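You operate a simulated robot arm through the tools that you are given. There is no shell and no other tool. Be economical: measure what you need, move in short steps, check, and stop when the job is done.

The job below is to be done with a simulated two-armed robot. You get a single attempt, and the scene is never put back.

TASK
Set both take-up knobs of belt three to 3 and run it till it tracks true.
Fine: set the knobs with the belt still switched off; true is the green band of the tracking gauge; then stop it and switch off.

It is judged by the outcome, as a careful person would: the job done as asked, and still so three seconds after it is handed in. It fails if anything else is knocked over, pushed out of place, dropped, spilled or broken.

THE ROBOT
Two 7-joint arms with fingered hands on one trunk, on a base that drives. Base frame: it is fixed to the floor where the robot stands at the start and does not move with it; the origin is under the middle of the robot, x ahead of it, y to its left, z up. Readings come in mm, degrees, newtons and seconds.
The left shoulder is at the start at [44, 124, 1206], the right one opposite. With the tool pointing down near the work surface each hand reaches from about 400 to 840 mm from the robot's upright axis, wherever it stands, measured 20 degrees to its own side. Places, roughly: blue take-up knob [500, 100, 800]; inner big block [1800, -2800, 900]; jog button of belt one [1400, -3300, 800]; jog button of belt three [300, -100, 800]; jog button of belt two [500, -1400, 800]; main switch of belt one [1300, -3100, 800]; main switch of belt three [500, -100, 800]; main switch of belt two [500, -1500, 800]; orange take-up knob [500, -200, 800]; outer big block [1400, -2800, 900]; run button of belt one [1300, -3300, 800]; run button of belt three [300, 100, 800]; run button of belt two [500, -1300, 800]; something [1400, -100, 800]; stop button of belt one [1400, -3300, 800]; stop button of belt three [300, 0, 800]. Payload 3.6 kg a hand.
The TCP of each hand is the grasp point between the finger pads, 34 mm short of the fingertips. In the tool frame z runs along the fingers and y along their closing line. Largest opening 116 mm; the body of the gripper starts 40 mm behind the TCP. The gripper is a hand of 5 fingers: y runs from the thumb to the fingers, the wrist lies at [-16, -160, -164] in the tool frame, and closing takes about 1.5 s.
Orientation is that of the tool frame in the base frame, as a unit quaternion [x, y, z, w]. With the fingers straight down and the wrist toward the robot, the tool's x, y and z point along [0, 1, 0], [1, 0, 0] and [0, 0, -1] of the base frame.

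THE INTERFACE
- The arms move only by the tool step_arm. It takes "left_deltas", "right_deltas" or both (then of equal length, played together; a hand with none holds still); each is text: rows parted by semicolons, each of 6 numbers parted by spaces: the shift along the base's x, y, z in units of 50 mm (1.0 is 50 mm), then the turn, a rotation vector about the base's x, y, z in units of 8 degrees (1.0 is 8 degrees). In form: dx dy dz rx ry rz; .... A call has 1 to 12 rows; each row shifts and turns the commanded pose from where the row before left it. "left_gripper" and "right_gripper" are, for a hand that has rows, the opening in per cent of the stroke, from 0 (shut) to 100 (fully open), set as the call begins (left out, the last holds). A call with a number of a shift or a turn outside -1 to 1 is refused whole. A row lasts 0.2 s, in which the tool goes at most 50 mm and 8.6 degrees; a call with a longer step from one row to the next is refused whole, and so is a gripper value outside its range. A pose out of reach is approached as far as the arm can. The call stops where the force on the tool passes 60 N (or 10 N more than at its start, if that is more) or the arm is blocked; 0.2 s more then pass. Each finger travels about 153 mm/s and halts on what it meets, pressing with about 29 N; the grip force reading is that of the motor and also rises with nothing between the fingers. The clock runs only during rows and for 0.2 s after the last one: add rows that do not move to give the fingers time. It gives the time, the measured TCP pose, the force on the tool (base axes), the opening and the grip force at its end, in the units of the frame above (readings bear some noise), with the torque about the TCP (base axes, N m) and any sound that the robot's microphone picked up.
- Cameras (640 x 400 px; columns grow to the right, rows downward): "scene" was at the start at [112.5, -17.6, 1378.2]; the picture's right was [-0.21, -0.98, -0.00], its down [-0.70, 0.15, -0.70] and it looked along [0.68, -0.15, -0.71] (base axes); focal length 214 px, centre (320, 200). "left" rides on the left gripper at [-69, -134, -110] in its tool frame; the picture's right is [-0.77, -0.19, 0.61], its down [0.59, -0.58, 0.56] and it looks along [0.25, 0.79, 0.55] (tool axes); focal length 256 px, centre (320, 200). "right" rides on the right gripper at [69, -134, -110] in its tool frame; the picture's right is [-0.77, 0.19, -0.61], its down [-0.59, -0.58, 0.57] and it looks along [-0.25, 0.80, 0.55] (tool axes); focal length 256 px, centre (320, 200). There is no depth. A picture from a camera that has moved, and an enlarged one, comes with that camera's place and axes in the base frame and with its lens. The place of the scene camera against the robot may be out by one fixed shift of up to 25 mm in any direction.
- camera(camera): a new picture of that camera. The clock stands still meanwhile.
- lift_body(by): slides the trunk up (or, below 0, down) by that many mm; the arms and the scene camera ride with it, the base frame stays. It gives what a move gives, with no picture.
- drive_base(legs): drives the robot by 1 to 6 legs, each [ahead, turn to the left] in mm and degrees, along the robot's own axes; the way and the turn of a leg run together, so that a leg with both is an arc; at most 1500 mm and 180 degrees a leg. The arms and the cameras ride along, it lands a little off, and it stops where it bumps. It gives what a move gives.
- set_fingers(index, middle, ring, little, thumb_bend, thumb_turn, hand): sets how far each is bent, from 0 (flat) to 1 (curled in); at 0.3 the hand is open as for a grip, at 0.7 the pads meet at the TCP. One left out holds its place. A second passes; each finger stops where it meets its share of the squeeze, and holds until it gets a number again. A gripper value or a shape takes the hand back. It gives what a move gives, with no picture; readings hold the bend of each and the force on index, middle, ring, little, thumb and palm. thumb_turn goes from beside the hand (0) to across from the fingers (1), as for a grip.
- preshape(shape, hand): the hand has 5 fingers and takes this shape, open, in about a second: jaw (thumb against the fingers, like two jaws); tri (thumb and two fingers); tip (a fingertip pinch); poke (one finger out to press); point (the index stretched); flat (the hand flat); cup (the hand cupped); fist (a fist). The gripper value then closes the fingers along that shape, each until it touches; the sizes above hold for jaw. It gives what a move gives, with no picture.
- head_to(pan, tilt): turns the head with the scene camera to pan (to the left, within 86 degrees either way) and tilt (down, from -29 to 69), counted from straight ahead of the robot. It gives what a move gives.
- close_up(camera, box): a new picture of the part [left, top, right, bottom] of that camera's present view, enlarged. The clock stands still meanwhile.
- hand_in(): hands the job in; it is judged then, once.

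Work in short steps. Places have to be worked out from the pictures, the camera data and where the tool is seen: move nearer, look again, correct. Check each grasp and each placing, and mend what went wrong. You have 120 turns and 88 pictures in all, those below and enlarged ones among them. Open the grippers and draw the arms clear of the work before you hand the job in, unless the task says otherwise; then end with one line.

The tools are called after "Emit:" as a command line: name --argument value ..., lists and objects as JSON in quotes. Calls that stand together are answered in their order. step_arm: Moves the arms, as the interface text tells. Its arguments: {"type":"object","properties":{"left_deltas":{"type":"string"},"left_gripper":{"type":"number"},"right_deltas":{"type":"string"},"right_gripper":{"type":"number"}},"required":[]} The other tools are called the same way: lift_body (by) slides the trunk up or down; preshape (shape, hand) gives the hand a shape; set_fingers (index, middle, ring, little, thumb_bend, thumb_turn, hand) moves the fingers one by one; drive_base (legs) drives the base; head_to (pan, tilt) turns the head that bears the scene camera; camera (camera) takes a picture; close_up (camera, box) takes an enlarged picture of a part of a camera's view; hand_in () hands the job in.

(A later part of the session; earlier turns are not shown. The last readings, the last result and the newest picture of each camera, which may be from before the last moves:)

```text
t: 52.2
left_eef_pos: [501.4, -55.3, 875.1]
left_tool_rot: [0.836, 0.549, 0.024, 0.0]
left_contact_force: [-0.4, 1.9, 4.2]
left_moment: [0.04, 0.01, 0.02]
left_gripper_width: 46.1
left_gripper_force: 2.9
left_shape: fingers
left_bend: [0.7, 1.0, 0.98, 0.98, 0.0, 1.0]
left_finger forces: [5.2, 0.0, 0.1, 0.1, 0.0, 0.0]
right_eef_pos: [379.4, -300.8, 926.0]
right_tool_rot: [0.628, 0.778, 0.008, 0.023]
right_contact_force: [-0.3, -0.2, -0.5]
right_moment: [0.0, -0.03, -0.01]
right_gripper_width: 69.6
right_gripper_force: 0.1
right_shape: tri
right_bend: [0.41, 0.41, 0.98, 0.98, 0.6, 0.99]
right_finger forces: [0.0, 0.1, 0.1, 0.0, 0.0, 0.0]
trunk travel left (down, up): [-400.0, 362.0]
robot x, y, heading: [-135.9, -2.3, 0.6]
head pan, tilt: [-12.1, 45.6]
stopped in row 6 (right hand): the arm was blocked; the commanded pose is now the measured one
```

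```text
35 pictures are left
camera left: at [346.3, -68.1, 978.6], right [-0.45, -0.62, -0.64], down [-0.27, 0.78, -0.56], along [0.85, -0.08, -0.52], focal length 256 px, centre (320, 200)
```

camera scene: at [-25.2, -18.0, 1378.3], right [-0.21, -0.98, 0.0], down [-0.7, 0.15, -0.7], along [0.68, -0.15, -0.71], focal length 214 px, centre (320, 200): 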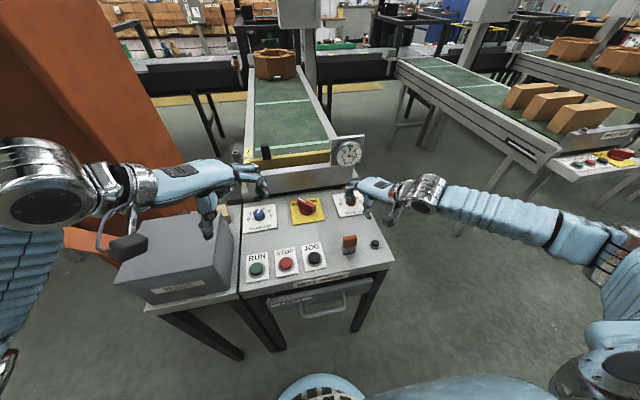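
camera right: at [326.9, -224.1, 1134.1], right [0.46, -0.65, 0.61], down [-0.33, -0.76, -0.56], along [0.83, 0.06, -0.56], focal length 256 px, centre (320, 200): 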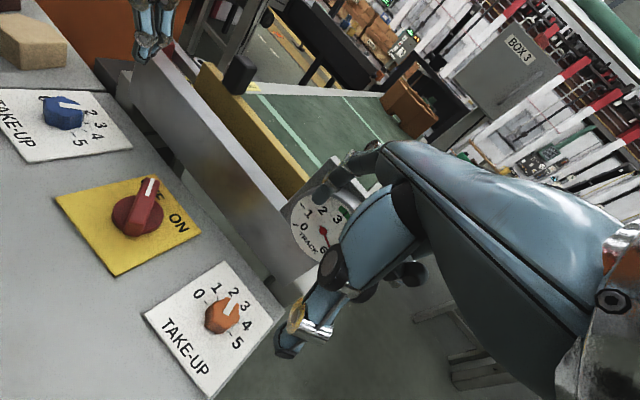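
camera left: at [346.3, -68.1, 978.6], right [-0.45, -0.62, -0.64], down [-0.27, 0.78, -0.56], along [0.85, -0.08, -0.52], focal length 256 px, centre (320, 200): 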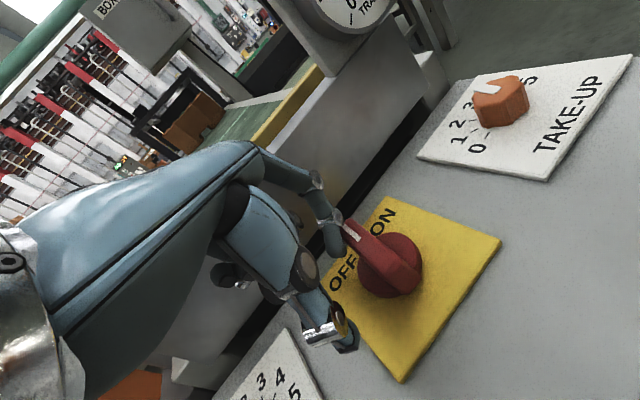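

The bar is halfway. Continue the sweep to the right.

Emit:
step_arm --left_deltas "0.06 -0.12 0 0 0 0;0.04 -0.14 0 0 0 0;0.02 -0.14 0 0 0 0;0 -0.14 0 0 0 0;0 0 0 0 0 0"

Emit:
camera --camera "left"

Emit:
close_up --camera "scene" --box '[250, 170, 390, 275]'

```text
t: 53.4
left_eef_pos: [509.8, -75.4, 873.4]
left_tool_rot: [0.834, 0.551, 0.023, -0.003]
left_contact_force: [9.5, 28.1, -0.5]
left_moment: [0.77, -0.24, -0.24]
left_gripper_width: 44.5
left_gripper_force: 14.7
left_shape: fingers
left_bend: [0.7, 1.0, 0.98, 0.98, 0.02, 1.0]
left_finger forces: [24.4, 0.0, 0.1, 0.0, 5.0, 0.0]
right_eef_pos: [381.7, -299.4, 925.4]
right_tool_rot: [0.626, 0.779, 0.006, 0.022]
right_contact_force: [0.1, -0.9, 0.0]
right_moment: [0.0, 0.01, -0.01]
right_gripper_width: 69.5
right_gripper_force: 0.1
right_shape: tri
right_bend: [0.41, 0.41, 0.98, 0.98, 0.6, 0.99]
right_finger forces: [0.1, 0.0, 0.1, 0.0, 0.0, 0.1]
trunk travel left (down, up): [-400.0, 362.0]
robot x, y, heading: [-134.7, -0.8, 0.7]
head pan, tilt: [-12.1, 45.6]
```

```text
34 pictures are left
camera left: at [354.9, -90.1, 976.7], right [-0.45, -0.61, -0.65], down [-0.28, 0.79, -0.55], along [0.85, -0.07, -0.53], focal length 256 px, centre (320, 200)
```

left: 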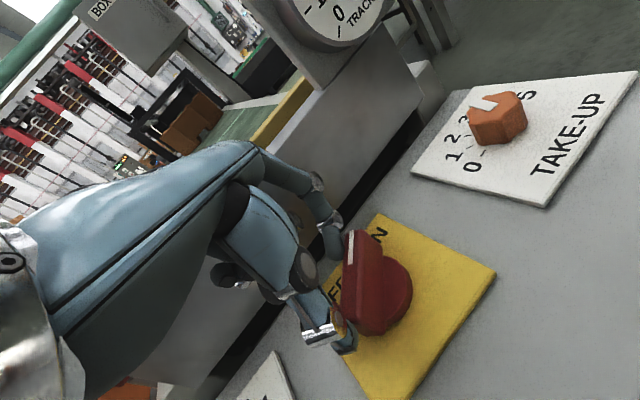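

```text
3.81 times, centred on (320, 222) of scene
camera zoom: at [-23.5, -13.0, 1378.2], right [-0.2, -0.98, 0.0], down [-0.7, 0.14, -0.7], along [0.68, -0.14, -0.71], focal length 817 px, centre (320, 114)
```

zoom: 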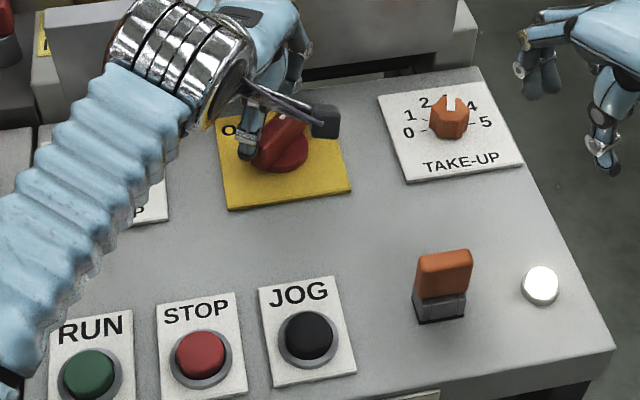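

The lamp has lit, so the switch is on. I back the finger off to the left, raise, and check that it stays ON.

Emit:
step_arm --left_deltas "0 0.3 0 0 0 0;0 0.2 0.3 0 0 0;0 0 0.8 0 0 0;0 0.3 0.8 0 0 0;-0.5 0.6 0.2 0 0 0;-0.6 0.6 0 0 0 0;-0.6 0.3 0 0 0 0;0 0 0 0 0 0"

Emit:
close_up --camera "scene" --box '[235, 150, 395, 290]'

```text
t: 55.2
left_eef_pos: [419.4, 31.7, 979.8]
left_tool_rot: [0.836, 0.548, 0.022, -0.001]
left_contact_force: [-0.2, 1.0, 0.2]
left_moment: [-0.01, 0.01, 0.01]
left_gripper_width: 49.7
left_gripper_force: 0.0
left_shape: fingers
left_bend: [0.7, 1.0, 0.98, 0.98, 0.0, 1.0]
left_finger forces: [0.1, 0.0, 0.0, 0.1, 0.0, 0.0]
right_eef_pos: [380.3, -301.3, 923.7]
right_tool_rot: [0.628, 0.778, 0.007, 0.021]
right_contact_force: [-0.1, 0.4, -0.1]
right_moment: [0.01, 0.0, 0.0]
right_gripper_width: 69.5
right_gripper_force: 0.0
right_shape: tri
right_bend: [0.41, 0.41, 0.98, 0.98, 0.6, 0.99]
right_finger forces: [0.1, 0.0, 0.0, 0.1, 0.0, 0.0]
trunk travel left (down, up): [-400.0, 362.0]
robot x, y, heading: [-134.4, -1.3, 0.2]
head pan, tilt: [-12.1, 45.6]
```

```text
2.86 times, centred on (315, 220) of scene
camera zoom: at [-24.7, -18.0, 1378.2], right [-0.21, -0.98, 0.0], down [-0.7, 0.15, -0.7], along [0.68, -0.14, -0.71], focal length 613 px, centre (334, 143)
```

zoom: 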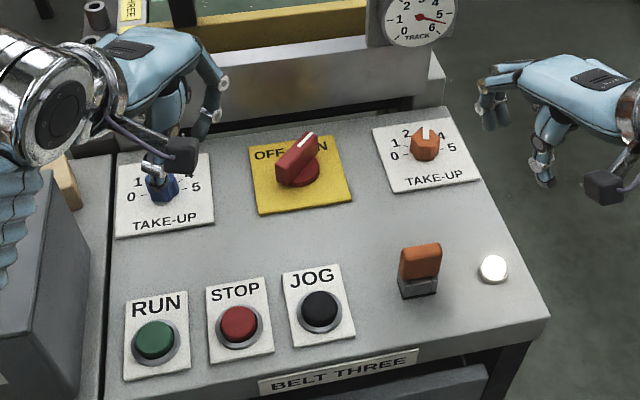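

Switch is ON. Buttons: RUN ≈[286, 97], STOP ≈[288, 14]. They're too close in for the arm, so I'll drive back another 150 mm.

Emit:
drive_base --legs '[[-150, 0]]'

Emit:
step_arm --left_deltas "0 0 0 0 0 0;0 0 0 0 0 0;0 0 0 0 0 0;0 0 0 0 0 0;0 0 0 0 0 0;0 0 0 0 0 0"

Emit:
camera --camera "scene"

```text
t: 56.5
left_eef_pos: [304.8, 32.8, 968.6]
left_tool_rot: [0.835, 0.55, 0.013, -0.004]
left_contact_force: [-3.3, 2.2, 2.1]
left_moment: [-0.08, -0.13, 0.06]
left_gripper_width: 49.9
left_gripper_force: 0.2
left_shape: fingers
left_bend: [0.7, 1.0, 0.98, 0.98, 0.0, 1.0]
left_finger forces: [0.1, 0.0, 0.1, 0.1, 0.0, 0.0]
right_eef_pos: [265.4, -295.7, 914.9]
right_tool_rot: [0.623, 0.782, 0.0, 0.012]
right_contact_force: [-0.5, -0.8, 2.7]
right_moment: [0.02, -0.09, -0.03]
right_gripper_width: 69.5
right_gripper_force: 0.1
right_shape: tri
right_bend: [0.41, 0.41, 0.98, 0.98, 0.6, 0.99]
right_finger forces: [0.0, 0.2, 0.0, 0.0, 0.0, 0.0]
trunk travel left (down, up): [-400.0, 362.0]
robot x, y, heading: [-272.8, 0.0, 0.2]
head pan, tilt: [-12.1, 45.6]
stopped in leg 1: the robot was blocked; the commanded pose is now the measured one
```

```text
t: 57.0
left_eef_pos: [264.7, 72.3, 907.0]
left_tool_rot: [0.794, 0.599, -0.041, -0.095]
left_contact_force: [-0.4, 1.6, -2.3]
left_moment: [-0.09, -0.08, 0.0]
left_gripper_width: 49.6
left_gripper_force: 0.0
left_shape: fingers
left_bend: [0.7, 1.0, 0.98, 0.98, 0.0, 1.0]
left_finger forces: [0.0, 0.1, 0.0, 0.1, 0.0, 0.0]
right_eef_pos: [264.5, -274.1, 948.0]
right_tool_rot: [0.609, 0.793, -0.015, -0.007]
right_contact_force: [1.6, 0.2, -0.2]
right_moment: [-0.09, 0.04, -0.01]
right_gripper_width: 69.6
right_gripper_force: 0.1
right_shape: tri
right_bend: [0.41, 0.41, 0.98, 0.98, 0.6, 0.99]
right_finger forces: [0.1, 0.1, 0.1, 0.0, 0.0, 0.1]
trunk travel left (down, up): [-400.0, 362.0]
robot x, y, heading: [-275.9, -2.1, -0.0]
head pan, tilt: [-12.1, 45.6]
stopped in row 2 (right hand): the arm was blocked; the commanded pose is now the measured one
```

```text
31 pictures are left
camera scene: at [-7.7, -14.3, 1372.7], right [-0.21, -0.98, 0.03], down [-0.77, 0.15, -0.62], along [0.6, -0.15, -0.79], focal length 214 px, centre (320, 200)
```

scene: 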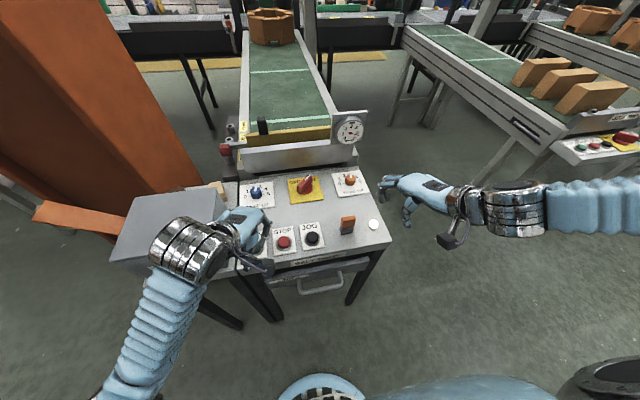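

The robot is swaying forward and stopped early. Let it settle, then check that nothing was bumped.

Emit:
step_arm --left_deltas "0 0 0.2 0 0 0;0 0 0.2 0 0 0;0 0 0.2 0 0 0;0 0 0 0 0 0;0 0 0 0 0 0;0 0 0 0 0 0;0 0 0 0 0 0"

Emit:
step_arm --left_deltas "0 0 0 0 0 0;0 0 0 0 0 0;0 0 0 0 0 0;0 0 0 0 0 0"

Emit:
camera --camera "scene"

```text
t: 57.3
left_eef_pos: [170.4, 94.3, 884.0]
left_tool_rot: [0.758, 0.631, -0.057, -0.157]
left_contact_force: [0.9, 0.6, 0.8]
left_moment: [-0.08, 0.05, -0.05]
left_gripper_width: 49.4
left_gripper_force: 0.1
left_shape: fingers
left_bend: [0.7, 1.0, 0.98, 0.98, 0.0, 1.0]
left_finger forces: [0.0, 0.0, 0.0, 0.0, 0.0, 0.0]
right_eef_pos: [222.4, -245.8, 971.1]
right_tool_rot: [0.586, 0.81, -0.038, 0.009]
right_contact_force: [-2.3, -1.5, -3.9]
right_moment: [0.14, -0.22, 0.02]
right_gripper_width: 69.6
right_gripper_force: 0.1
right_shape: tri
right_bend: [0.41, 0.41, 0.98, 0.98, 0.6, 0.99]
right_finger forces: [0.1, 0.1, 0.1, 0.0, 0.0, 0.1]
trunk travel left (down, up): [-400.0, 362.0]
robot x, y, heading: [-270.0, -2.6, 0.1]
head pan, tilt: [-12.1, 45.6]
stopped in row 1 (left hand): the arm was blocked; the commanded pose is now the measured one
```

```text
t: 57.6
left_eef_pos: [55.6, 72.0, 849.0]
left_tool_rot: [0.827, 0.543, -0.004, -0.146]
left_contact_force: [-14.0, -103.0, -19.4]
left_moment: [6.46, -1.89, 0.8]
left_gripper_width: 49.3
left_gripper_force: 0.1
left_shape: fingers
left_bend: [0.7, 1.0, 0.98, 0.98, 0.0, 0.99]
left_finger forces: [0.0, 0.0, 0.0, 0.0, 0.0, 0.1]
right_eef_pos: [131.4, -299.7, 943.6]
right_tool_rot: [0.585, 0.799, -0.121, 0.075]
right_contact_force: [13.7, 32.7, -13.0]
right_moment: [-2.41, 0.97, -0.82]
right_gripper_width: 69.4
right_gripper_force: 0.2
right_shape: tri
right_bend: [0.39, 0.41, 0.98, 0.98, 0.59, 1.0]
right_finger forces: [0.1, 0.0, 0.0, 0.1, 0.0, 0.1]
trunk travel left (down, up): [-400.0, 362.0]
robot x, y, heading: [-275.2, -0.0, 0.2]
head pan, tilt: [-12.1, 45.6]
stopped in row 1 (left hand): the arm was blocked; the commanded pose is now the measured one
```

```text
30 pictures are left
camera scene: at [-117.1, -31.9, 1380.3], right [-0.21, -0.98, 0.0], down [-0.72, 0.16, -0.67], along [0.66, -0.14, -0.74], focal length 214 px, centre (320, 200)
```

scene: 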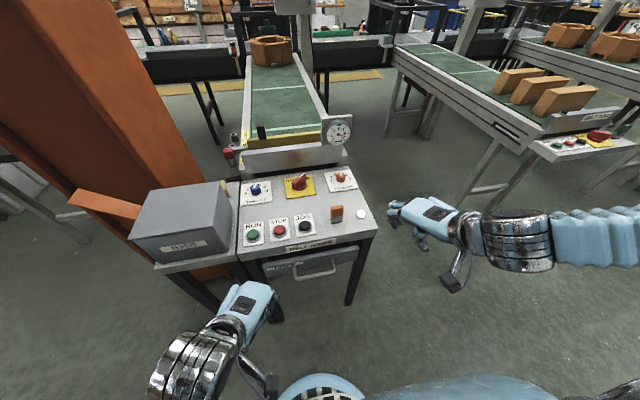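

The arms lagged during the stop and swung. I'll hold still and read again.

Emit:
step_arm --right_deltas "0 0 0 0 0 0;0 0 0 0 0 0;0 0 0 0 0 0" --left_deltas "0 0 0 0 0 0;0 0 0 0 0 0;0 0 0 0 0 0"

Emit:
step_arm --right_deltas "0 0 0 0 0 0;0 0 0 0 0 0;0 0 0 0 0 0;0 0 0 0 0 0;0 0 0 0 0 0" --left_deltas "0 0 0 0 0 0;0 0 0 0 0 0;0 0 0 0 0 0;0 0 0 0 0 0;0 0 0 0 0 0"

Emit:
camera --camera "scene"

```text
t: 58.0
left_eef_pos: [-0.6, 221.2, 870.3]
left_tool_rot: [0.623, 0.767, 0.047, -0.146]
left_contact_force: [4.0, 1.8, 7.3]
left_moment: [-0.26, 0.54, 0.04]
left_gripper_width: 49.9
left_gripper_force: 0.1
left_shape: fingers
left_bend: [0.7, 1.0, 0.98, 0.98, 0.0, 1.0]
left_finger forces: [0.0, 0.0, 0.0, 0.1, 0.1, 0.0]
right_eef_pos: [42.2, -288.4, 972.2]
right_tool_rot: [0.636, 0.768, -0.053, 0.057]
right_contact_force: [0.0, 5.1, 5.5]
right_moment: [-0.41, 0.1, -0.17]
right_gripper_width: 70.0
right_gripper_force: 0.0
right_shape: tri
right_bend: [0.41, 0.41, 0.98, 0.98, 0.6, 0.99]
right_finger forces: [0.0, 0.1, 0.0, 0.0, 0.0, 0.0]
trunk travel left (down, up): [-400.0, 362.0]
robot x, y, heading: [-272.9, -0.5, 0.2]
head pan, tilt: [-12.1, 45.6]
stopped in row 1 (left hand): the arm was blocked; the commanded pose is now the measured one
```

```text
t: 58.4
left_eef_pos: [62.4, 350.4, 838.9]
left_tool_rot: [0.635, 0.637, 0.208, -0.384]
left_contact_force: [11.2, 2.3, 4.5]
left_moment: [-0.18, 0.6, 0.09]
left_gripper_width: 49.7
left_gripper_force: 0.1
left_shape: fingers
left_bend: [0.7, 1.0, 0.98, 0.98, 0.0, 1.0]
left_finger forces: [0.1, 0.0, 0.0, 0.0, 0.0, 0.1]
right_eef_pos: [148.8, -285.9, 938.0]
right_tool_rot: [0.621, 0.778, -0.089, 0.013]
right_contact_force: [-0.3, 3.7, 4.9]
right_moment: [-0.35, 0.05, -0.06]
right_gripper_width: 69.6
right_gripper_force: 0.0
right_shape: tri
right_bend: [0.41, 0.41, 0.98, 0.98, 0.6, 0.99]
right_finger forces: [0.1, 0.0, 0.1, 0.1, 0.0, 0.0]
trunk travel left (down, up): [-400.0, 362.0]
robot x, y, heading: [-277.1, -3.0, 0.5]
head pan, tilt: [-12.1, 45.6]
stopped in row 1 (left hand): the arm was blocked; the commanded pose is now the measured one
```

```text
29 pictures are left
camera scene: at [-107.4, -9.0, 1377.6], right [-0.2, -0.98, 0.01], down [-0.73, 0.14, -0.67], along [0.66, -0.14, -0.74], focal length 214 px, centre (320, 200)
```

scene: 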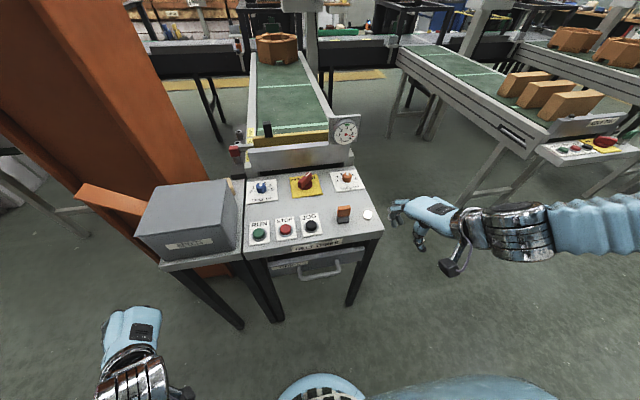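

The left arm is still swinging since each call resets its target. I'll pass time with a head move instead so the arm can come to rest.

Emit:
head_to --pan -5 --tilt 45

Emit:
set_fingers --hand "right" --ring 0.98

Emit:
camera --camera "scene"

```text
t: 59.0
left_eef_pos: [-23.9, 324.4, 846.1]
left_tool_rot: [0.62, 0.685, 0.184, -0.336]
left_contact_force: [-1.2, 1.8, -1.6]
left_moment: [-0.06, -0.05, -0.07]
left_gripper_width: 49.4
left_gripper_force: 0.0
left_shape: fingers
left_bend: [0.7, 1.0, 0.98, 0.98, 0.0, 1.0]
left_finger forces: [0.1, 0.0, 0.1, 0.0, 0.1, 0.0]
right_eef_pos: [64.3, -292.3, 962.5]
right_tool_rot: [0.631, 0.773, -0.056, 0.041]
right_contact_force: [-0.3, -2.0, -1.0]
right_moment: [0.19, 0.05, 0.07]
right_gripper_width: 69.6
right_gripper_force: 0.0
right_shape: tri
right_bend: [0.41, 0.41, 0.98, 0.98, 0.6, 0.99]
right_finger forces: [0.0, 0.1, 0.0, 0.0, 0.0, 0.0]
trunk travel left (down, up): [-400.0, 362.0]
robot x, y, heading: [-276.8, -1.3, 0.4]
head pan, tilt: [-5.0, 45.0]
```

```text
t: 60.0
left_eef_pos: [-38.9, 317.7, 853.0]
left_tool_rot: [0.618, 0.694, 0.191, -0.318]
left_contact_force: [2.7, -4.4, 1.5]
left_moment: [0.19, 0.26, 0.23]
left_gripper_width: 49.3
left_gripper_force: 0.0
left_shape: fingers
left_bend: [0.7, 1.0, 0.98, 0.98, 0.0, 1.0]
left_finger forces: [0.1, 0.1, 0.0, 0.0, 0.0, 0.1]
right_eef_pos: [52.8, -318.4, 954.9]
right_tool_rot: [0.659, 0.749, -0.062, 0.045]
right_contact_force: [-3.0, 0.8, -2.9]
right_moment: [-0.04, -0.3, -0.06]
right_gripper_width: 71.7
right_gripper_force: 0.1
right_shape: fingers
right_bend: [0.41, 0.41, 0.98, 0.98, 0.6, 0.99]
right_finger forces: [0.1, 0.0, 0.0, 0.1, 0.1, 0.0]
trunk travel left (down, up): [-400.0, 362.0]
robot x, y, heading: [-276.2, -2.4, 0.5]
head pan, tilt: [-5.0, 45.0]
stopped (right hand): the arm was blocked; the commanded pose is now the measured one
```

```text
28 pictures are left
camera scene: at [-178.3, -11.4, 1381.0], right [-0.08, -1.0, 0.0], down [-0.69, 0.06, -0.72], along [0.71, -0.05, -0.7], focal length 214 px, centre (320, 200)
```

scene: 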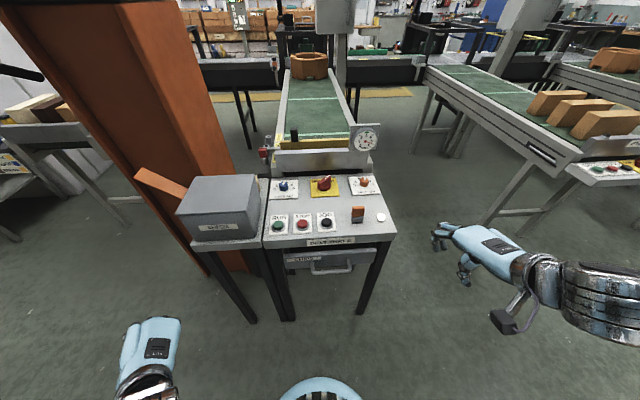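

Nothing appears disturbed. One more pause to confirm both arms are at rest, with a check on the box and blocks.

Emit:
head_to --pan -5 --tilt 46

Emit:
head_to --pan -5 --tilt 45

Emit:
close_up --camera "scene" --box '[170, 130, 410, 290]'

```text
t: 60.6
left_eef_pos: [13.4, 341.9, 851.0]
left_tool_rot: [0.631, 0.65, 0.218, -0.363]
left_contact_force: [-2.0, -3.2, -1.1]
left_moment: [0.16, -0.14, 0.01]
left_gripper_width: 49.8
left_gripper_force: 0.2
left_shape: fingers
left_bend: [0.7, 1.0, 0.98, 0.98, 0.0, 1.0]
left_finger forces: [0.0, 0.0, 0.0, 0.0, 0.0, 0.0]
right_eef_pos: [105.6, -295.3, 950.2]
right_tool_rot: [0.626, 0.776, -0.069, 0.023]
right_contact_force: [-2.2, 4.1, 2.7]
right_moment: [-0.35, -0.2, -0.2]
right_gripper_width: 71.5
right_gripper_force: 0.0
right_shape: fingers
right_bend: [0.41, 0.41, 0.98, 0.98, 0.6, 0.99]
right_finger forces: [0.1, 0.1, 0.0, 0.0, 0.0, 0.0]
trunk travel left (down, up): [-400.0, 362.0]
robot x, y, heading: [-267.1, 2.8, 0.8]
head pan, tilt: [-5.0, 46.0]
```

```text
t: 61.3
left_eef_pos: [-11.3, 333.0, 840.2]
left_tool_rot: [0.615, 0.686, 0.177, -0.346]
left_contact_force: [-9.1, -3.6, -7.3]
left_moment: [0.38, -0.52, 0.13]
left_gripper_width: 49.4
left_gripper_force: 0.0
left_shape: fingers
left_bend: [0.7, 1.0, 0.98, 0.98, 0.0, 1.0]
left_finger forces: [0.0, 0.0, 0.0, 0.0, 0.0, 0.0]
right_eef_pos: [91.8, -292.7, 951.4]
right_tool_rot: [0.631, 0.772, -0.07, 0.032]
right_contact_force: [-1.9, -3.4, -1.5]
right_moment: [0.13, -0.3, -0.12]
right_gripper_width: 71.8
right_gripper_force: 0.1
right_shape: fingers
right_bend: [0.4, 0.41, 0.98, 0.98, 0.6, 0.99]
right_finger forces: [0.0, 0.1, 0.1, 0.0, 0.0, 0.0]
trunk travel left (down, up): [-400.0, 362.0]
robot x, y, heading: [-274.0, 0.8, 0.6]
head pan, tilt: [-5.0, 45.0]
```

```text
2.50 times, centred on (290, 210) of scene
camera zoom: at [-144.4, -6.0, 1378.7], right [-0.07, -1.0, 0.0], down [-0.71, 0.05, -0.7], along [0.7, -0.05, -0.71], focal length 536 px, centre (395, 175)
```

zoom: 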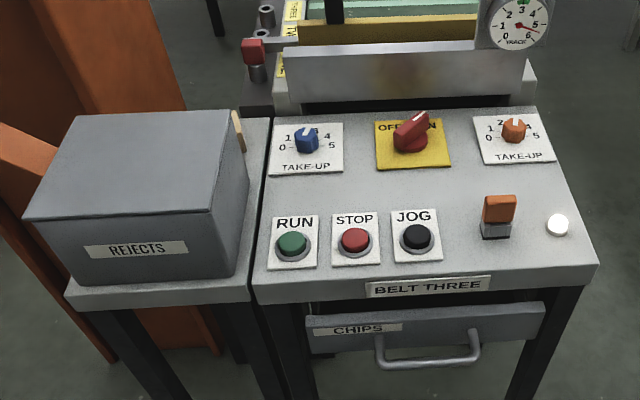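

The whole body is rocking, likely because the base is touching something behind. I'll drive forward 50 mm to free it.

Emit:
drive_base --legs '[[50, 0]]'

Emit:
head_to --pan -5 --tilt 46

Emit:
head_to --pan -5 --tilt 45

Emit:
camera --camera "right"

```text
t: 62.1
left_eef_pos: [3.9, 344.8, 852.1]
left_tool_rot: [0.627, 0.65, 0.224, -0.367]
left_contact_force: [0.5, 0.7, -1.2]
left_moment: [-0.03, 0.05, 0.02]
left_gripper_width: 49.4
left_gripper_force: 0.0
left_shape: fingers
left_bend: [0.7, 1.0, 0.98, 0.98, 0.0, 1.0]
left_finger forces: [0.0, 0.1, 0.0, 0.1, 0.0, 0.0]
right_eef_pos: [97.5, -297.2, 954.3]
right_tool_rot: [0.63, 0.774, -0.062, 0.029]
right_contact_force: [0.1, 0.0, -0.6]
right_moment: [-0.02, 0.06, -0.03]
right_gripper_width: 72.0
right_gripper_force: 0.0
right_shape: fingers
right_bend: [0.41, 0.41, 0.98, 0.98, 0.6, 0.99]
right_finger forces: [0.0, 0.0, 0.1, 0.0, 0.1, 0.1]
trunk travel left (down, up): [-400.0, 362.0]
robot x, y, heading: [-260.4, -1.5, 0.5]
head pan, tilt: [-5.0, 45.0]
stopped in leg 1: the robot was blocked; the commanded pose is now the measured one
```

```text
t: 62.7
left_eef_pos: [2.6, 344.2, 851.8]
left_tool_rot: [0.627, 0.65, 0.224, -0.366]
left_contact_force: [0.3, 0.0, -0.5]
left_moment: [-0.02, -0.02, 0.01]
left_gripper_width: 49.8
left_gripper_force: 0.0
left_shape: fingers
left_bend: [0.7, 1.0, 0.98, 0.98, 0.0, 1.0]
left_finger forces: [0.0, 0.0, 0.1, 0.0, 0.0, 0.0]
right_eef_pos: [96.2, -296.0, 953.8]
right_tool_rot: [0.629, 0.775, -0.062, 0.028]
right_contact_force: [0.4, -0.1, -0.6]
right_moment: [-0.01, -0.03, 0.02]
right_gripper_width: 71.7
right_gripper_force: 0.1
right_shape: fingers
right_bend: [0.41, 0.41, 0.98, 0.98, 0.6, 0.99]
right_finger forces: [0.0, 0.0, 0.1, 0.1, 0.0, 0.0]
trunk travel left (down, up): [-400.0, 362.0]
robot x, y, heading: [-259.1, 4.9, 0.5]
head pan, tilt: [-5.0, 46.0]
```

```text
t: 63.3
left_eef_pos: [1.4, 344.0, 852.2]
left_tool_rot: [0.627, 0.65, 0.224, -0.366]
left_contact_force: [-1.0, -0.1, 0.5]
left_moment: [-0.05, -0.01, -0.03]
left_gripper_width: 49.4
left_gripper_force: 0.0
left_shape: fingers
left_bend: [0.7, 1.0, 0.98, 0.98, 0.0, 1.0]
left_finger forces: [0.0, 0.0, 0.1, 0.0, 0.1, 0.0]
right_eef_pos: [96.3, -297.7, 955.6]
right_tool_rot: [0.629, 0.775, -0.062, 0.029]
right_contact_force: [0.4, 0.0, -0.7]
right_moment: [0.02, 0.03, 0.02]
right_gripper_width: 71.7
right_gripper_force: 0.1
right_shape: fingers
right_bend: [0.41, 0.41, 0.98, 0.98, 0.6, 0.99]
right_finger forces: [0.0, 0.0, 0.0, 0.0, 0.0, 0.1]
trunk travel left (down, up): [-400.0, 362.0]
robot x, y, heading: [-264.7, -0.9, 0.4]
head pan, tilt: [-5.0, 45.0]
```

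```text
26 pictures are left
camera right: at [-45.2, -241.9, 1064.0], right [0.36, -0.63, 0.69], down [-0.46, -0.76, -0.45], along [0.81, -0.15, -0.57], focal length 256 px, centre (320, 200)
```

right: 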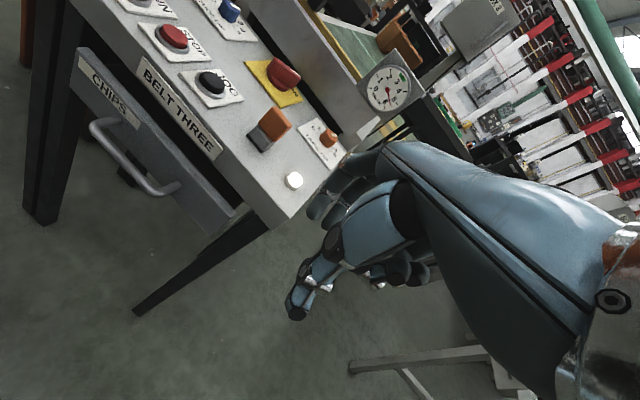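

Both arms are at rest now, base at x≈-262 — good for everything. I'll use the right hand alone: index pointing, level the tool, and go above RUN.

Emit:
set_fingers --hand "right" --index 0.7 --middle 1 --ring 0.98 --little 0.98 --thumb_bend 0

Emit:
step_arm --right_deltas "0 0 0.3 0.48 -0.12 0;0.35 0.7 0 0.47 -0.12 0;0.35 0.7 0 0 0 0;0.35 0.7 0 0 0 0;0.35 0.7 0 0 0 0;0.35 0.7 0 0 0 0;0.35 0.7 0 0 0 0;0.35 0.7 0 0 0 0;0.35 0.7 0 0 0 0;0.35 0.7 0 0 0 0;0.35 0.7 0 0 0 0;0.34 0.72 0 0 0 0"

Emit:
camera --camera "right"

Emit:
camera --camera "scene"

```text
t: 64.3
left_eef_pos: [2.6, 344.8, 851.1]
left_tool_rot: [0.627, 0.65, 0.224, -0.366]
left_contact_force: [-0.9, -0.3, -0.7]
left_moment: [0.0, -0.01, 0.01]
left_gripper_width: 49.4
left_gripper_force: 0.0
left_shape: fingers
left_bend: [0.7, 1.0, 0.98, 0.98, 0.0, 1.0]
left_finger forces: [0.0, 0.1, 0.0, 0.0, 0.0, 0.0]
right_eef_pos: [96.9, -298.7, 955.2]
right_tool_rot: [0.629, 0.775, -0.063, 0.028]
right_contact_force: [-0.5, 0.0, -0.2]
right_moment: [0.02, 0.01, 0.01]
right_gripper_width: 56.7
right_gripper_force: 0.2
right_shape: fingers
right_bend: [0.7, 1.0, 0.98, 0.98, 0.0, 0.99]
right_finger forces: [0.0, 0.0, 0.0, 0.0, 0.0, 0.0]
trunk travel left (down, up): [-400.0, 362.0]
robot x, y, heading: [-259.6, -0.9, 0.2]
head pan, tilt: [-5.0, 45.0]
```

```text
t: 66.9
left_eef_pos: [2.8, 345.6, 852.8]
left_tool_rot: [0.628, 0.65, 0.223, -0.366]
left_contact_force: [-0.7, -0.3, -0.5]
left_moment: [-0.01, 0.03, -0.04]
left_gripper_width: 49.6
left_gripper_force: 0.1
left_shape: fingers
left_bend: [0.7, 1.0, 0.98, 0.98, 0.0, 1.0]
left_finger forces: [0.0, 0.0, 0.0, 0.0, 0.1, 0.1]
right_eef_pos: [233.6, -78.9, 1067.6]
right_tool_rot: [0.63, 0.776, 0.0, 0.0]
right_contact_force: [0.3, 0.7, 1.1]
right_moment: [0.01, -0.01, -0.02]
right_gripper_width: 56.5
right_gripper_force: 0.1
right_shape: fingers
right_bend: [0.7, 1.0, 0.98, 0.98, 0.0, 0.99]
right_finger forces: [0.1, 0.1, 0.1, 0.0, 0.0, 0.1]
right hand out of reach, approached as far as the arm can: row 2, 3, 7, 8, 9, 10, 11, 12
trunk travel left (down, up): [-400.0, 362.0]
robot x, y, heading: [-257.6, 0.3, 0.3]
head pan, tilt: [-5.0, 45.0]
```

```text
25 pictures are left
camera right: at [87.7, -38.1, 1177.4], right [0.34, -0.71, 0.61], down [-0.44, -0.7, -0.57], along [0.83, -0.08, -0.55], focal length 256 px, centre (320, 200)
```

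right: 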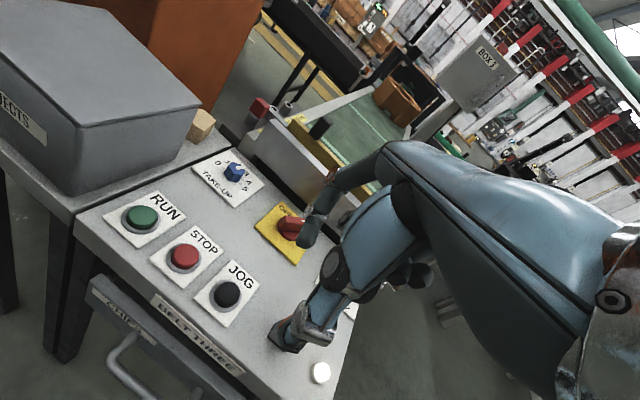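

```text
24 pictures are left
camera scene: at [-144.4, -7.0, 1379.1], right [-0.08, -1.0, 0.0], down [-0.7, 0.06, -0.71], along [0.7, -0.06, -0.71], focal length 214 px, centre (320, 200)
```

scene: 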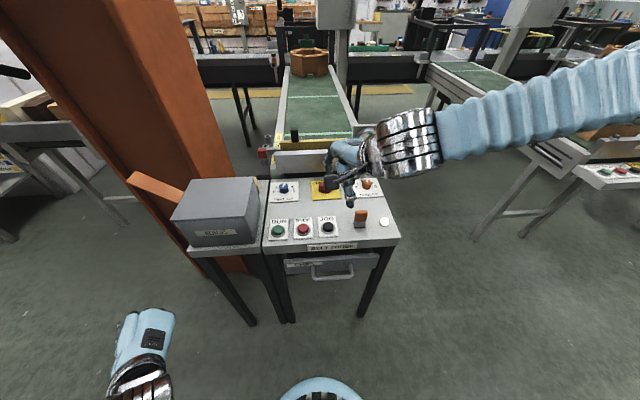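

The right arm's posture doesn't reach across, so I'll use the left hand for the buttons. First I raise and level it in free space.

Emit:
step_arm --left_deltas "0 0 0.6 -0.85 -0.22 0;0 0 0.6 -0.85 -0.22 0;0 -0.2 0.6 -0.85 -0.22 0;0 -0.2 0.6 -0.85 -0.22 0;0.2 -0.3 0.4 -0.85 -0.22 0;0.3 -0.4 0.2 -0.85 -0.22 0;0.4 -0.4 0 -0.85 -0.22 0;0.4 -0.4 0 -0.25 -0.06 0;0.4 -0.2 0 0 0 0;0 0 0 0 0 0"

Emit:
camera --camera "scene"

```text
t: 69.1
left_eef_pos: [78.7, 338.5, 876.6]
left_tool_rot: [0.688, 0.715, 0.065, -0.103]
left_contact_force: [0.4, -0.2, 1.3]
left_moment: [0.02, 0.01, 0.01]
left_gripper_width: 49.6
left_gripper_force: 0.1
left_shape: fingers
left_bend: [0.7, 1.0, 0.98, 0.98, 0.0, 1.0]
left_finger forces: [0.0, 0.1, 0.0, 0.0, 0.1, 0.0]
left hand out of reach, approached as far as the arm can: row 1, 2, 3, 4, 5, 6
right_eef_pos: [232.7, -78.3, 1066.3]
right_tool_rot: [0.63, 0.777, 0.001, -0.001]
right_contact_force: [0.5, -0.6, 0.8]
right_moment: [0.0, 0.02, 0.01]
right_gripper_width: 56.8
right_gripper_force: 0.0
right_shape: fingers
right_bend: [0.7, 1.0, 0.98, 0.98, 0.0, 0.99]
right_finger forces: [0.0, 0.1, 0.0, 0.0, 0.1, 0.0]
trunk travel left (down, up): [-400.0, 362.0]
robot x, y, heading: [-260.6, 1.7, 0.5]
head pan, tilt: [-5.0, 45.0]
```

```text
23 pictures are left
camera scene: at [-144.6, -6.8, 1379.1], right [-0.08, -1.0, 0.0], down [-0.7, 0.06, -0.71], along [0.7, -0.06, -0.71], focal length 214 px, centre (320, 200)
```

scene: 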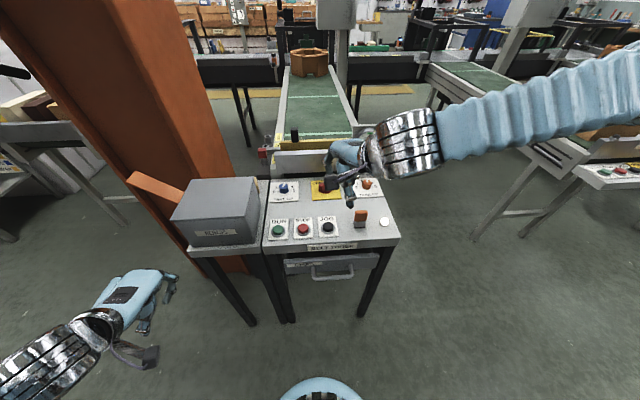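

It now moves freely. Finish levelling, rise to z≈1000, then move right in front of the table to y≈100.

Emit:
step_arm --left_deltas "0 0 0.5 -0.85 -0.21 0;0 0 0.5 -0.85 -0.21 0;0 -0.3 0.6 0 0 0;0 -0.5 0.5 0 0 0;0 -0.7 0.3 0 0 0;0.1 -0.8 0 0 0 0;0.1 -0.8 0 0 0 0;0.2 -0.8 0 0 0 0;0.3 -0.8 0 0 0 0;0 0 0 0 0 0"

Emit:
step_arm --right_deltas "0 -0.6 0 0 0 0;0 -0.7 0 0 0 0;0 -0.7 0 0 0 0;0 -0.7 0 0 0 0;0 -0.7 0 0 0 0;0 0 0 0 0 0"

Emit:
camera --camera "scene"

```text
t: 71.3
left_eef_pos: [149.7, 215.0, 955.0]
left_tool_rot: [0.692, 0.722, -0.001, 0.001]
left_contact_force: [-1.0, 0.5, 0.5]
left_moment: [-0.07, -0.05, -0.01]
left_gripper_width: 49.4
left_gripper_force: 0.0
left_shape: fingers
left_bend: [0.7, 1.0, 0.98, 0.98, 0.0, 1.0]
left_finger forces: [0.1, 0.1, 0.1, 0.0, 0.0, 0.0]
left hand out of reach, approached as far as the arm can: row 3, 4, 5, 6, 7, 8
right_eef_pos: [232.8, -77.6, 1067.1]
right_tool_rot: [0.629, 0.777, 0.001, 0.001]
right_contact_force: [-1.0, -0.1, -0.2]
right_moment: [-0.06, -0.02, 0.01]
right_gripper_width: 56.8
right_gripper_force: 0.1
right_shape: fingers
right_bend: [0.7, 1.0, 0.98, 0.98, 0.0, 0.99]
right_finger forces: [0.0, 0.1, 0.1, 0.0, 0.0, 0.0]
trunk travel left (down, up): [-400.0, 362.0]
robot x, y, heading: [-258.4, 1.0, 0.6]
head pan, tilt: [-5.0, 45.0]
```

```text
t: 72.7
left_eef_pos: [150.9, 213.3, 953.5]
left_tool_rot: [0.694, 0.72, 0.0, 0.001]
left_contact_force: [-0.2, 0.2, 0.1]
left_moment: [-0.01, 0.02, 0.01]
left_gripper_width: 49.9
left_gripper_force: 0.1
left_shape: fingers
left_bend: [0.7, 1.0, 0.98, 0.98, 0.0, 1.0]
left_finger forces: [0.0, 0.0, 0.0, 0.1, 0.0, 0.1]
right_eef_pos: [233.0, -247.8, 1067.4]
right_tool_rot: [0.631, 0.776, 0.0, -0.001]
right_contact_force: [0.3, 0.8, 0.6]
right_moment: [0.0, 0.0, -0.01]
right_gripper_width: 56.9
right_gripper_force: 0.1
right_shape: fingers
right_bend: [0.7, 1.0, 0.98, 0.98, 0.0, 0.99]
right_finger forces: [0.0, 0.0, 0.0, 0.0, 0.0, 0.0]
trunk travel left (down, up): [-400.0, 362.0]
robot x, y, heading: [-259.1, 2.5, 0.2]
head pan, tilt: [-5.0, 45.0]
```

```text
22 pictures are left
camera scene: at [-144.1, -6.4, 1379.1], right [-0.08, -1.0, 0.0], down [-0.71, 0.06, -0.71], along [0.7, -0.06, -0.71], focal length 214 px, centre (320, 200)
```

scene: 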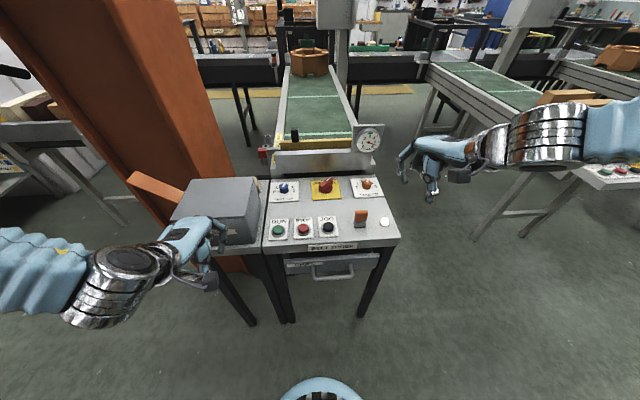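

The left hand is just in front of the box. I'll raise it to ~1020 first, then go to above RUN.

Emit:
step_arm --left_deltas "0 -0.2 0.5 0 0 0;0 -0.4 0.5 0 0 0;0 -0.6 0.3 0 0 0;0.2 -0.6 0 0 0 0;0.5 -0.3 0 0 0 0;0.7 0 0 0 0 0;0.7 0 0 0 0 0;0.6 0 0 0 0 0;0 0 0 0 0 0"

Emit:
camera --camera "left"

```text
t: 74.7
left_eef_pos: [281.2, 153.8, 1047.1]
left_tool_rot: [0.694, 0.72, -0.001, 0.002]
left_contact_force: [-0.1, -0.4, 0.0]
left_moment: [0.0, -0.02, 0.0]
left_gripper_width: 49.6
left_gripper_force: 0.1
left_shape: fingers
left_bend: [0.7, 1.0, 0.98, 0.98, 0.0, 1.0]
left_finger forces: [0.0, 0.0, 0.0, 0.0, 0.0, 0.1]
left hand out of reach, approached as far as the arm can: row 1, 2, 4, 5, 6, 7, 8
right_eef_pos: [232.0, -248.8, 1068.4]
right_tool_rot: [0.63, 0.776, 0.0, 0.0]
right_contact_force: [0.4, 0.1, -0.1]
right_moment: [-0.01, 0.01, -0.01]
right_gripper_width: 57.0
right_gripper_force: 0.0
right_shape: fingers
right_bend: [0.7, 1.0, 0.98, 0.98, 0.0, 0.99]
right_finger forces: [0.1, 0.1, 0.1, 0.0, 0.0, 0.0]
trunk travel left (down, up): [-400.0, 362.0]
robot x, y, heading: [-260.4, -0.6, 0.6]
head pan, tilt: [-5.0, 45.0]
```

```text
21 pictures are left
camera left: at [150.1, 80.7, 1155.7], right [-0.16, -0.78, -0.61], down [-0.6, 0.57, -0.57], along [0.79, 0.28, -0.55], focal length 256 px, centre (320, 200)
```

left: 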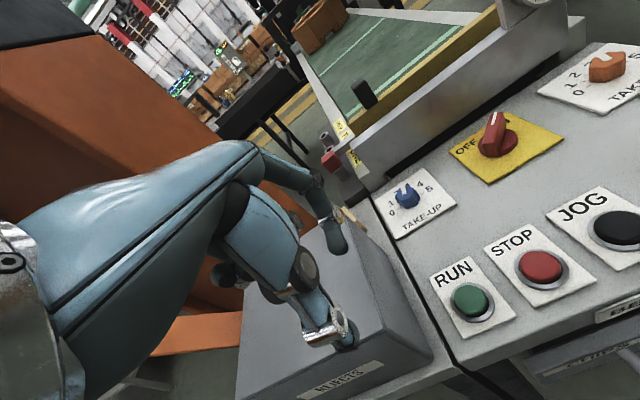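

RUN confirmed at [286, 95], STOP at [286, 14]. Move right over RUN with yaw −22°, staying high.

Emit:
step_arm --left_deltas "0 -0.35 0 0 0 -0.9;0.05 -0.35 0 0 0 -0.9;0.1 -0.34 0 0 0 -0.9;0 0 -0.3 0 0 0;0 0 -0.4 0 0 0;0 0 0 0 0 0"

```text
t: 76.1
left_eef_pos: [275.7, 118.6, 1022.5]
left_tool_rot: [0.816, 0.577, -0.001, 0.001]
left_contact_force: [0.3, 0.1, -0.2]
left_moment: [-0.01, 0.0, -0.04]
left_gripper_width: 49.1
left_gripper_force: 0.0
left_shape: fingers
left_bend: [0.7, 1.0, 0.98, 0.98, 0.0, 1.0]
left_finger forces: [0.0, 0.0, 0.1, 0.1, 0.0, 0.0]
left hand out of reach, approached as far as the arm can: row 3, 4, 5
right_eef_pos: [232.0, -249.8, 1067.0]
right_tool_rot: [0.63, 0.776, 0.0, 0.0]
right_contact_force: [-0.2, 0.8, 0.1]
right_moment: [-0.03, -0.01, -0.01]
right_gripper_width: 56.8
right_gripper_force: 0.1
right_shape: fingers
right_bend: [0.7, 1.0, 0.98, 0.98, 0.0, 0.99]
right_finger forces: [0.1, 0.0, 0.0, 0.0, 0.0, 0.0]
trunk travel left (down, up): [-400.0, 362.0]
robot x, y, heading: [-258.0, 0.2, 0.6]
head pan, tilt: [-5.0, 45.0]
```

Still a reach limit; let me see the arm's posture.

Emit:
head_to --pan 15 --tilt 50

Emit:
camera --camera "scene"

```text
t: 76.9
left_eef_pos: [276.0, 119.9, 1023.8]
left_tool_rot: [0.816, 0.578, 0.0, 0.001]
left_contact_force: [0.6, 0.5, -0.1]
left_moment: [0.02, 0.01, -0.02]
left_gripper_width: 49.6
left_gripper_force: 0.0
left_shape: fingers
left_bend: [0.7, 1.0, 0.98, 0.98, 0.0, 1.0]
left_finger forces: [0.0, 0.1, 0.1, 0.0, 0.0, 0.0]
right_eef_pos: [232.0, -248.1, 1067.3]
right_tool_rot: [0.63, 0.776, 0.0, 0.001]
right_contact_force: [0.1, 0.5, -0.1]
right_moment: [-0.02, 0.01, 0.0]
right_gripper_width: 56.8
right_gripper_force: 0.0
right_shape: fingers
right_bend: [0.7, 1.0, 0.98, 0.98, 0.0, 0.99]
right_finger forces: [0.1, 0.0, 0.1, 0.0, 0.1, 0.1]
trunk travel left (down, up): [-400.0, 362.0]
robot x, y, heading: [-258.1, 2.8, 0.5]
head pan, tilt: [15.0, 50.0]
```

```text
20 pictures are left
camera scene: at [-151.1, 19.7, 1372.2], right [0.27, -0.96, 0.0], down [-0.74, -0.2, -0.64], along [0.62, 0.17, -0.77], focal length 214 px, centre (320, 200)
```

scene: 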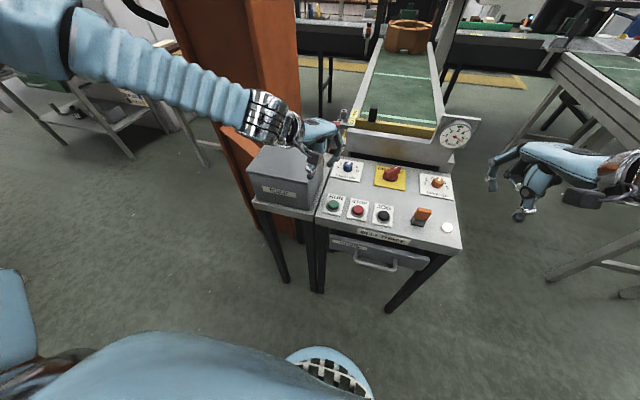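

The elbow is raised out to the left, so a more inward yaw suits it. I'll turn to about −45° and move over RUN.

Emit:
step_arm --left_deltas "0 0 0 0 0 -0.9;0 0 0 0 0 -0.9;0.1 -0.1 0 0 0 -0.9;0.15 -0.2 0 0 0 0;0.1 -0.1 -0.2 0 0 0;0 0 -0.4 0 0 0;0 0 -0.4 0 0 0;0 0 0 0 0 0"

```text
t: 78.7
left_eef_pos: [267.1, 122.2, 995.7]
left_tool_rot: [0.91, 0.415, 0.0, 0.001]
left_contact_force: [-0.1, -0.7, -0.1]
left_moment: [-0.03, 0.02, -0.01]
left_gripper_width: 49.8
left_gripper_force: 0.0
left_shape: fingers
left_bend: [0.7, 1.0, 0.98, 0.98, 0.0, 1.0]
left_finger forces: [0.0, 0.0, 0.1, 0.0, 0.0, 0.1]
left hand out of reach, approached as far as the arm can: row 4, 5, 6, 7
right_eef_pos: [232.3, -248.6, 1067.6]
right_tool_rot: [0.63, 0.777, -0.001, 0.001]
right_contact_force: [0.6, 1.2, 0.0]
right_moment: [0.01, -0.03, 0.0]
right_gripper_width: 56.8
right_gripper_force: 0.1
right_shape: fingers
right_bend: [0.7, 1.0, 0.98, 0.98, 0.0, 0.99]
right_finger forces: [0.0, 0.1, 0.1, 0.0, 0.1, 0.0]
trunk travel left (down, up): [-400.0, 362.0]
robot x, y, heading: [-259.2, -4.4, 0.7]
head pan, tilt: [15.0, 50.0]
```

Still limited. A posture flip like the right arm's earlier one should help: I'll rotate the left hand outward (positive yaw) in clear space above to draw the elbow down.

Emit:
step_arm --left_deltas "-0.1 0 0.4 0 0 1;-0.1 0 0.4 0 0 1;0 0 0 0 0 1;0 0 0 0 0 1;0 0 0 0 0 1;0 0 0 0 0 1;0 0 0 0 0 1;0 0 0 0 0 1;0 0 0 0 0 1;0 0 0 0 0 1;0 0 0 0 0 1;0 0 0 0 0 0"

Emit:
camera --camera "scene"

```text
t: 81.3
left_eef_pos: [209.9, 233.5, 1089.0]
left_tool_rot: [0.367, 0.93, -0.001, 0.001]
left_contact_force: [-0.3, -0.2, -0.7]
left_moment: [0.01, -0.01, 0.02]
left_gripper_width: 49.5
left_gripper_force: 0.1
left_shape: fingers
left_bend: [0.7, 1.0, 0.98, 0.98, 0.0, 1.0]
left_finger forces: [0.0, 0.0, 0.1, 0.0, 0.1, 0.1]
left hand out of reach, approached as far as the arm can: row 5, 6, 7, 8, 9, 10, 11
right_eef_pos: [231.4, -249.0, 1066.9]
right_tool_rot: [0.63, 0.777, 0.0, 0.0]
right_contact_force: [0.5, -0.8, 0.2]
right_moment: [0.01, 0.0, -0.01]
right_gripper_width: 56.6
right_gripper_force: 0.1
right_shape: fingers
right_bend: [0.7, 1.0, 0.98, 0.98, 0.0, 0.99]
right_finger forces: [0.0, 0.1, 0.1, 0.0, 0.0, 0.0]
trunk travel left (down, up): [-400.0, 362.0]
robot x, y, heading: [-259.7, -4.1, 0.7]
head pan, tilt: [15.0, 50.0]
```

```text
19 pictures are left
camera scene: at [-151.1, 19.8, 1372.2], right [0.27, -0.96, 0.0], down [-0.74, -0.2, -0.64], along [0.62, 0.17, -0.77], focal length 214 px, centre (320, 200)
```

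scene: 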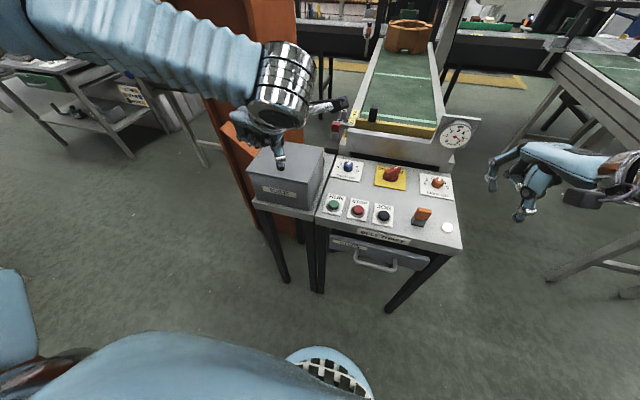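

I'll retrace: pull back off the box, go out and down to the left side (where the elbow hung low), then come back in while keeping enough distance from the body.

Emit:
step_arm --left_deltas "-0.6 0.2 0 0 0 -1;-0.6 0.2 0 0 0 -1;-0.6 0.3 0 0 0 -1;-0.5 0.3 -0.3 0 0 -1;-0.3 0.3 -0.6 0 0 -1;0 0.3 -0.8 0 0 -1;0 0.3 -0.8 0 0 0;0 0.3 -0.8 0 0 0;0 0 -0.8 0 0 0;0 0 -0.4 0 0 0;0 0 0 0 0 0"

Emit:
camera --camera "scene"

```text
t: 83.7
left_eef_pos: [145.2, 351.6, 884.1]
left_tool_rot: [0.714, 0.7, 0.001, 0.0]
left_contact_force: [-0.5, 0.9, -0.7]
left_moment: [0.0, -0.01, 0.0]
left_gripper_width: 49.6
left_gripper_force: 0.0
left_shape: fingers
left_bend: [0.7, 1.0, 0.98, 0.98, 0.0, 1.0]
left_finger forces: [0.0, 0.0, 0.1, 0.0, 0.0, 0.0]
left hand out of reach, approached as far as the arm can: row 3, 4, 5
right_eef_pos: [230.9, -248.9, 1067.3]
right_tool_rot: [0.631, 0.776, 0.0, -0.001]
right_contact_force: [-0.1, -0.6, 0.8]
right_moment: [-0.02, -0.04, 0.01]
right_gripper_width: 56.7
right_gripper_force: 0.2
right_shape: fingers
right_bend: [0.7, 1.0, 0.98, 0.98, 0.0, 0.99]
right_finger forces: [0.0, 0.1, 0.0, 0.0, 0.1, 0.0]
trunk travel left (down, up): [-400.0, 362.0]
robot x, y, heading: [-258.4, 1.0, 0.4]
head pan, tilt: [15.0, 50.0]
```

```text
18 pictures are left
camera scene: at [-151.2, 19.9, 1372.2], right [0.27, -0.96, 0.0], down [-0.74, -0.2, -0.64], along [0.62, 0.17, -0.77], focal length 214 px, centre (320, 200)
```

scene: 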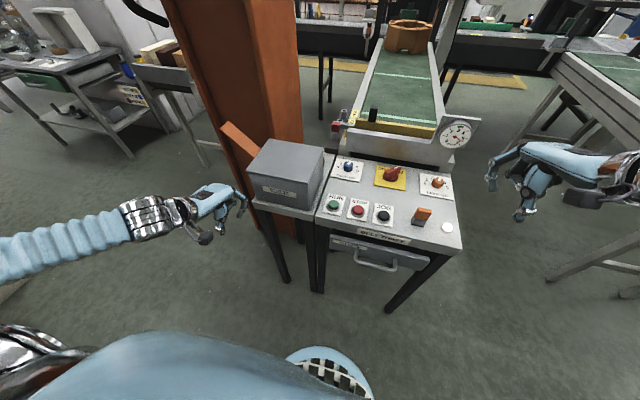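

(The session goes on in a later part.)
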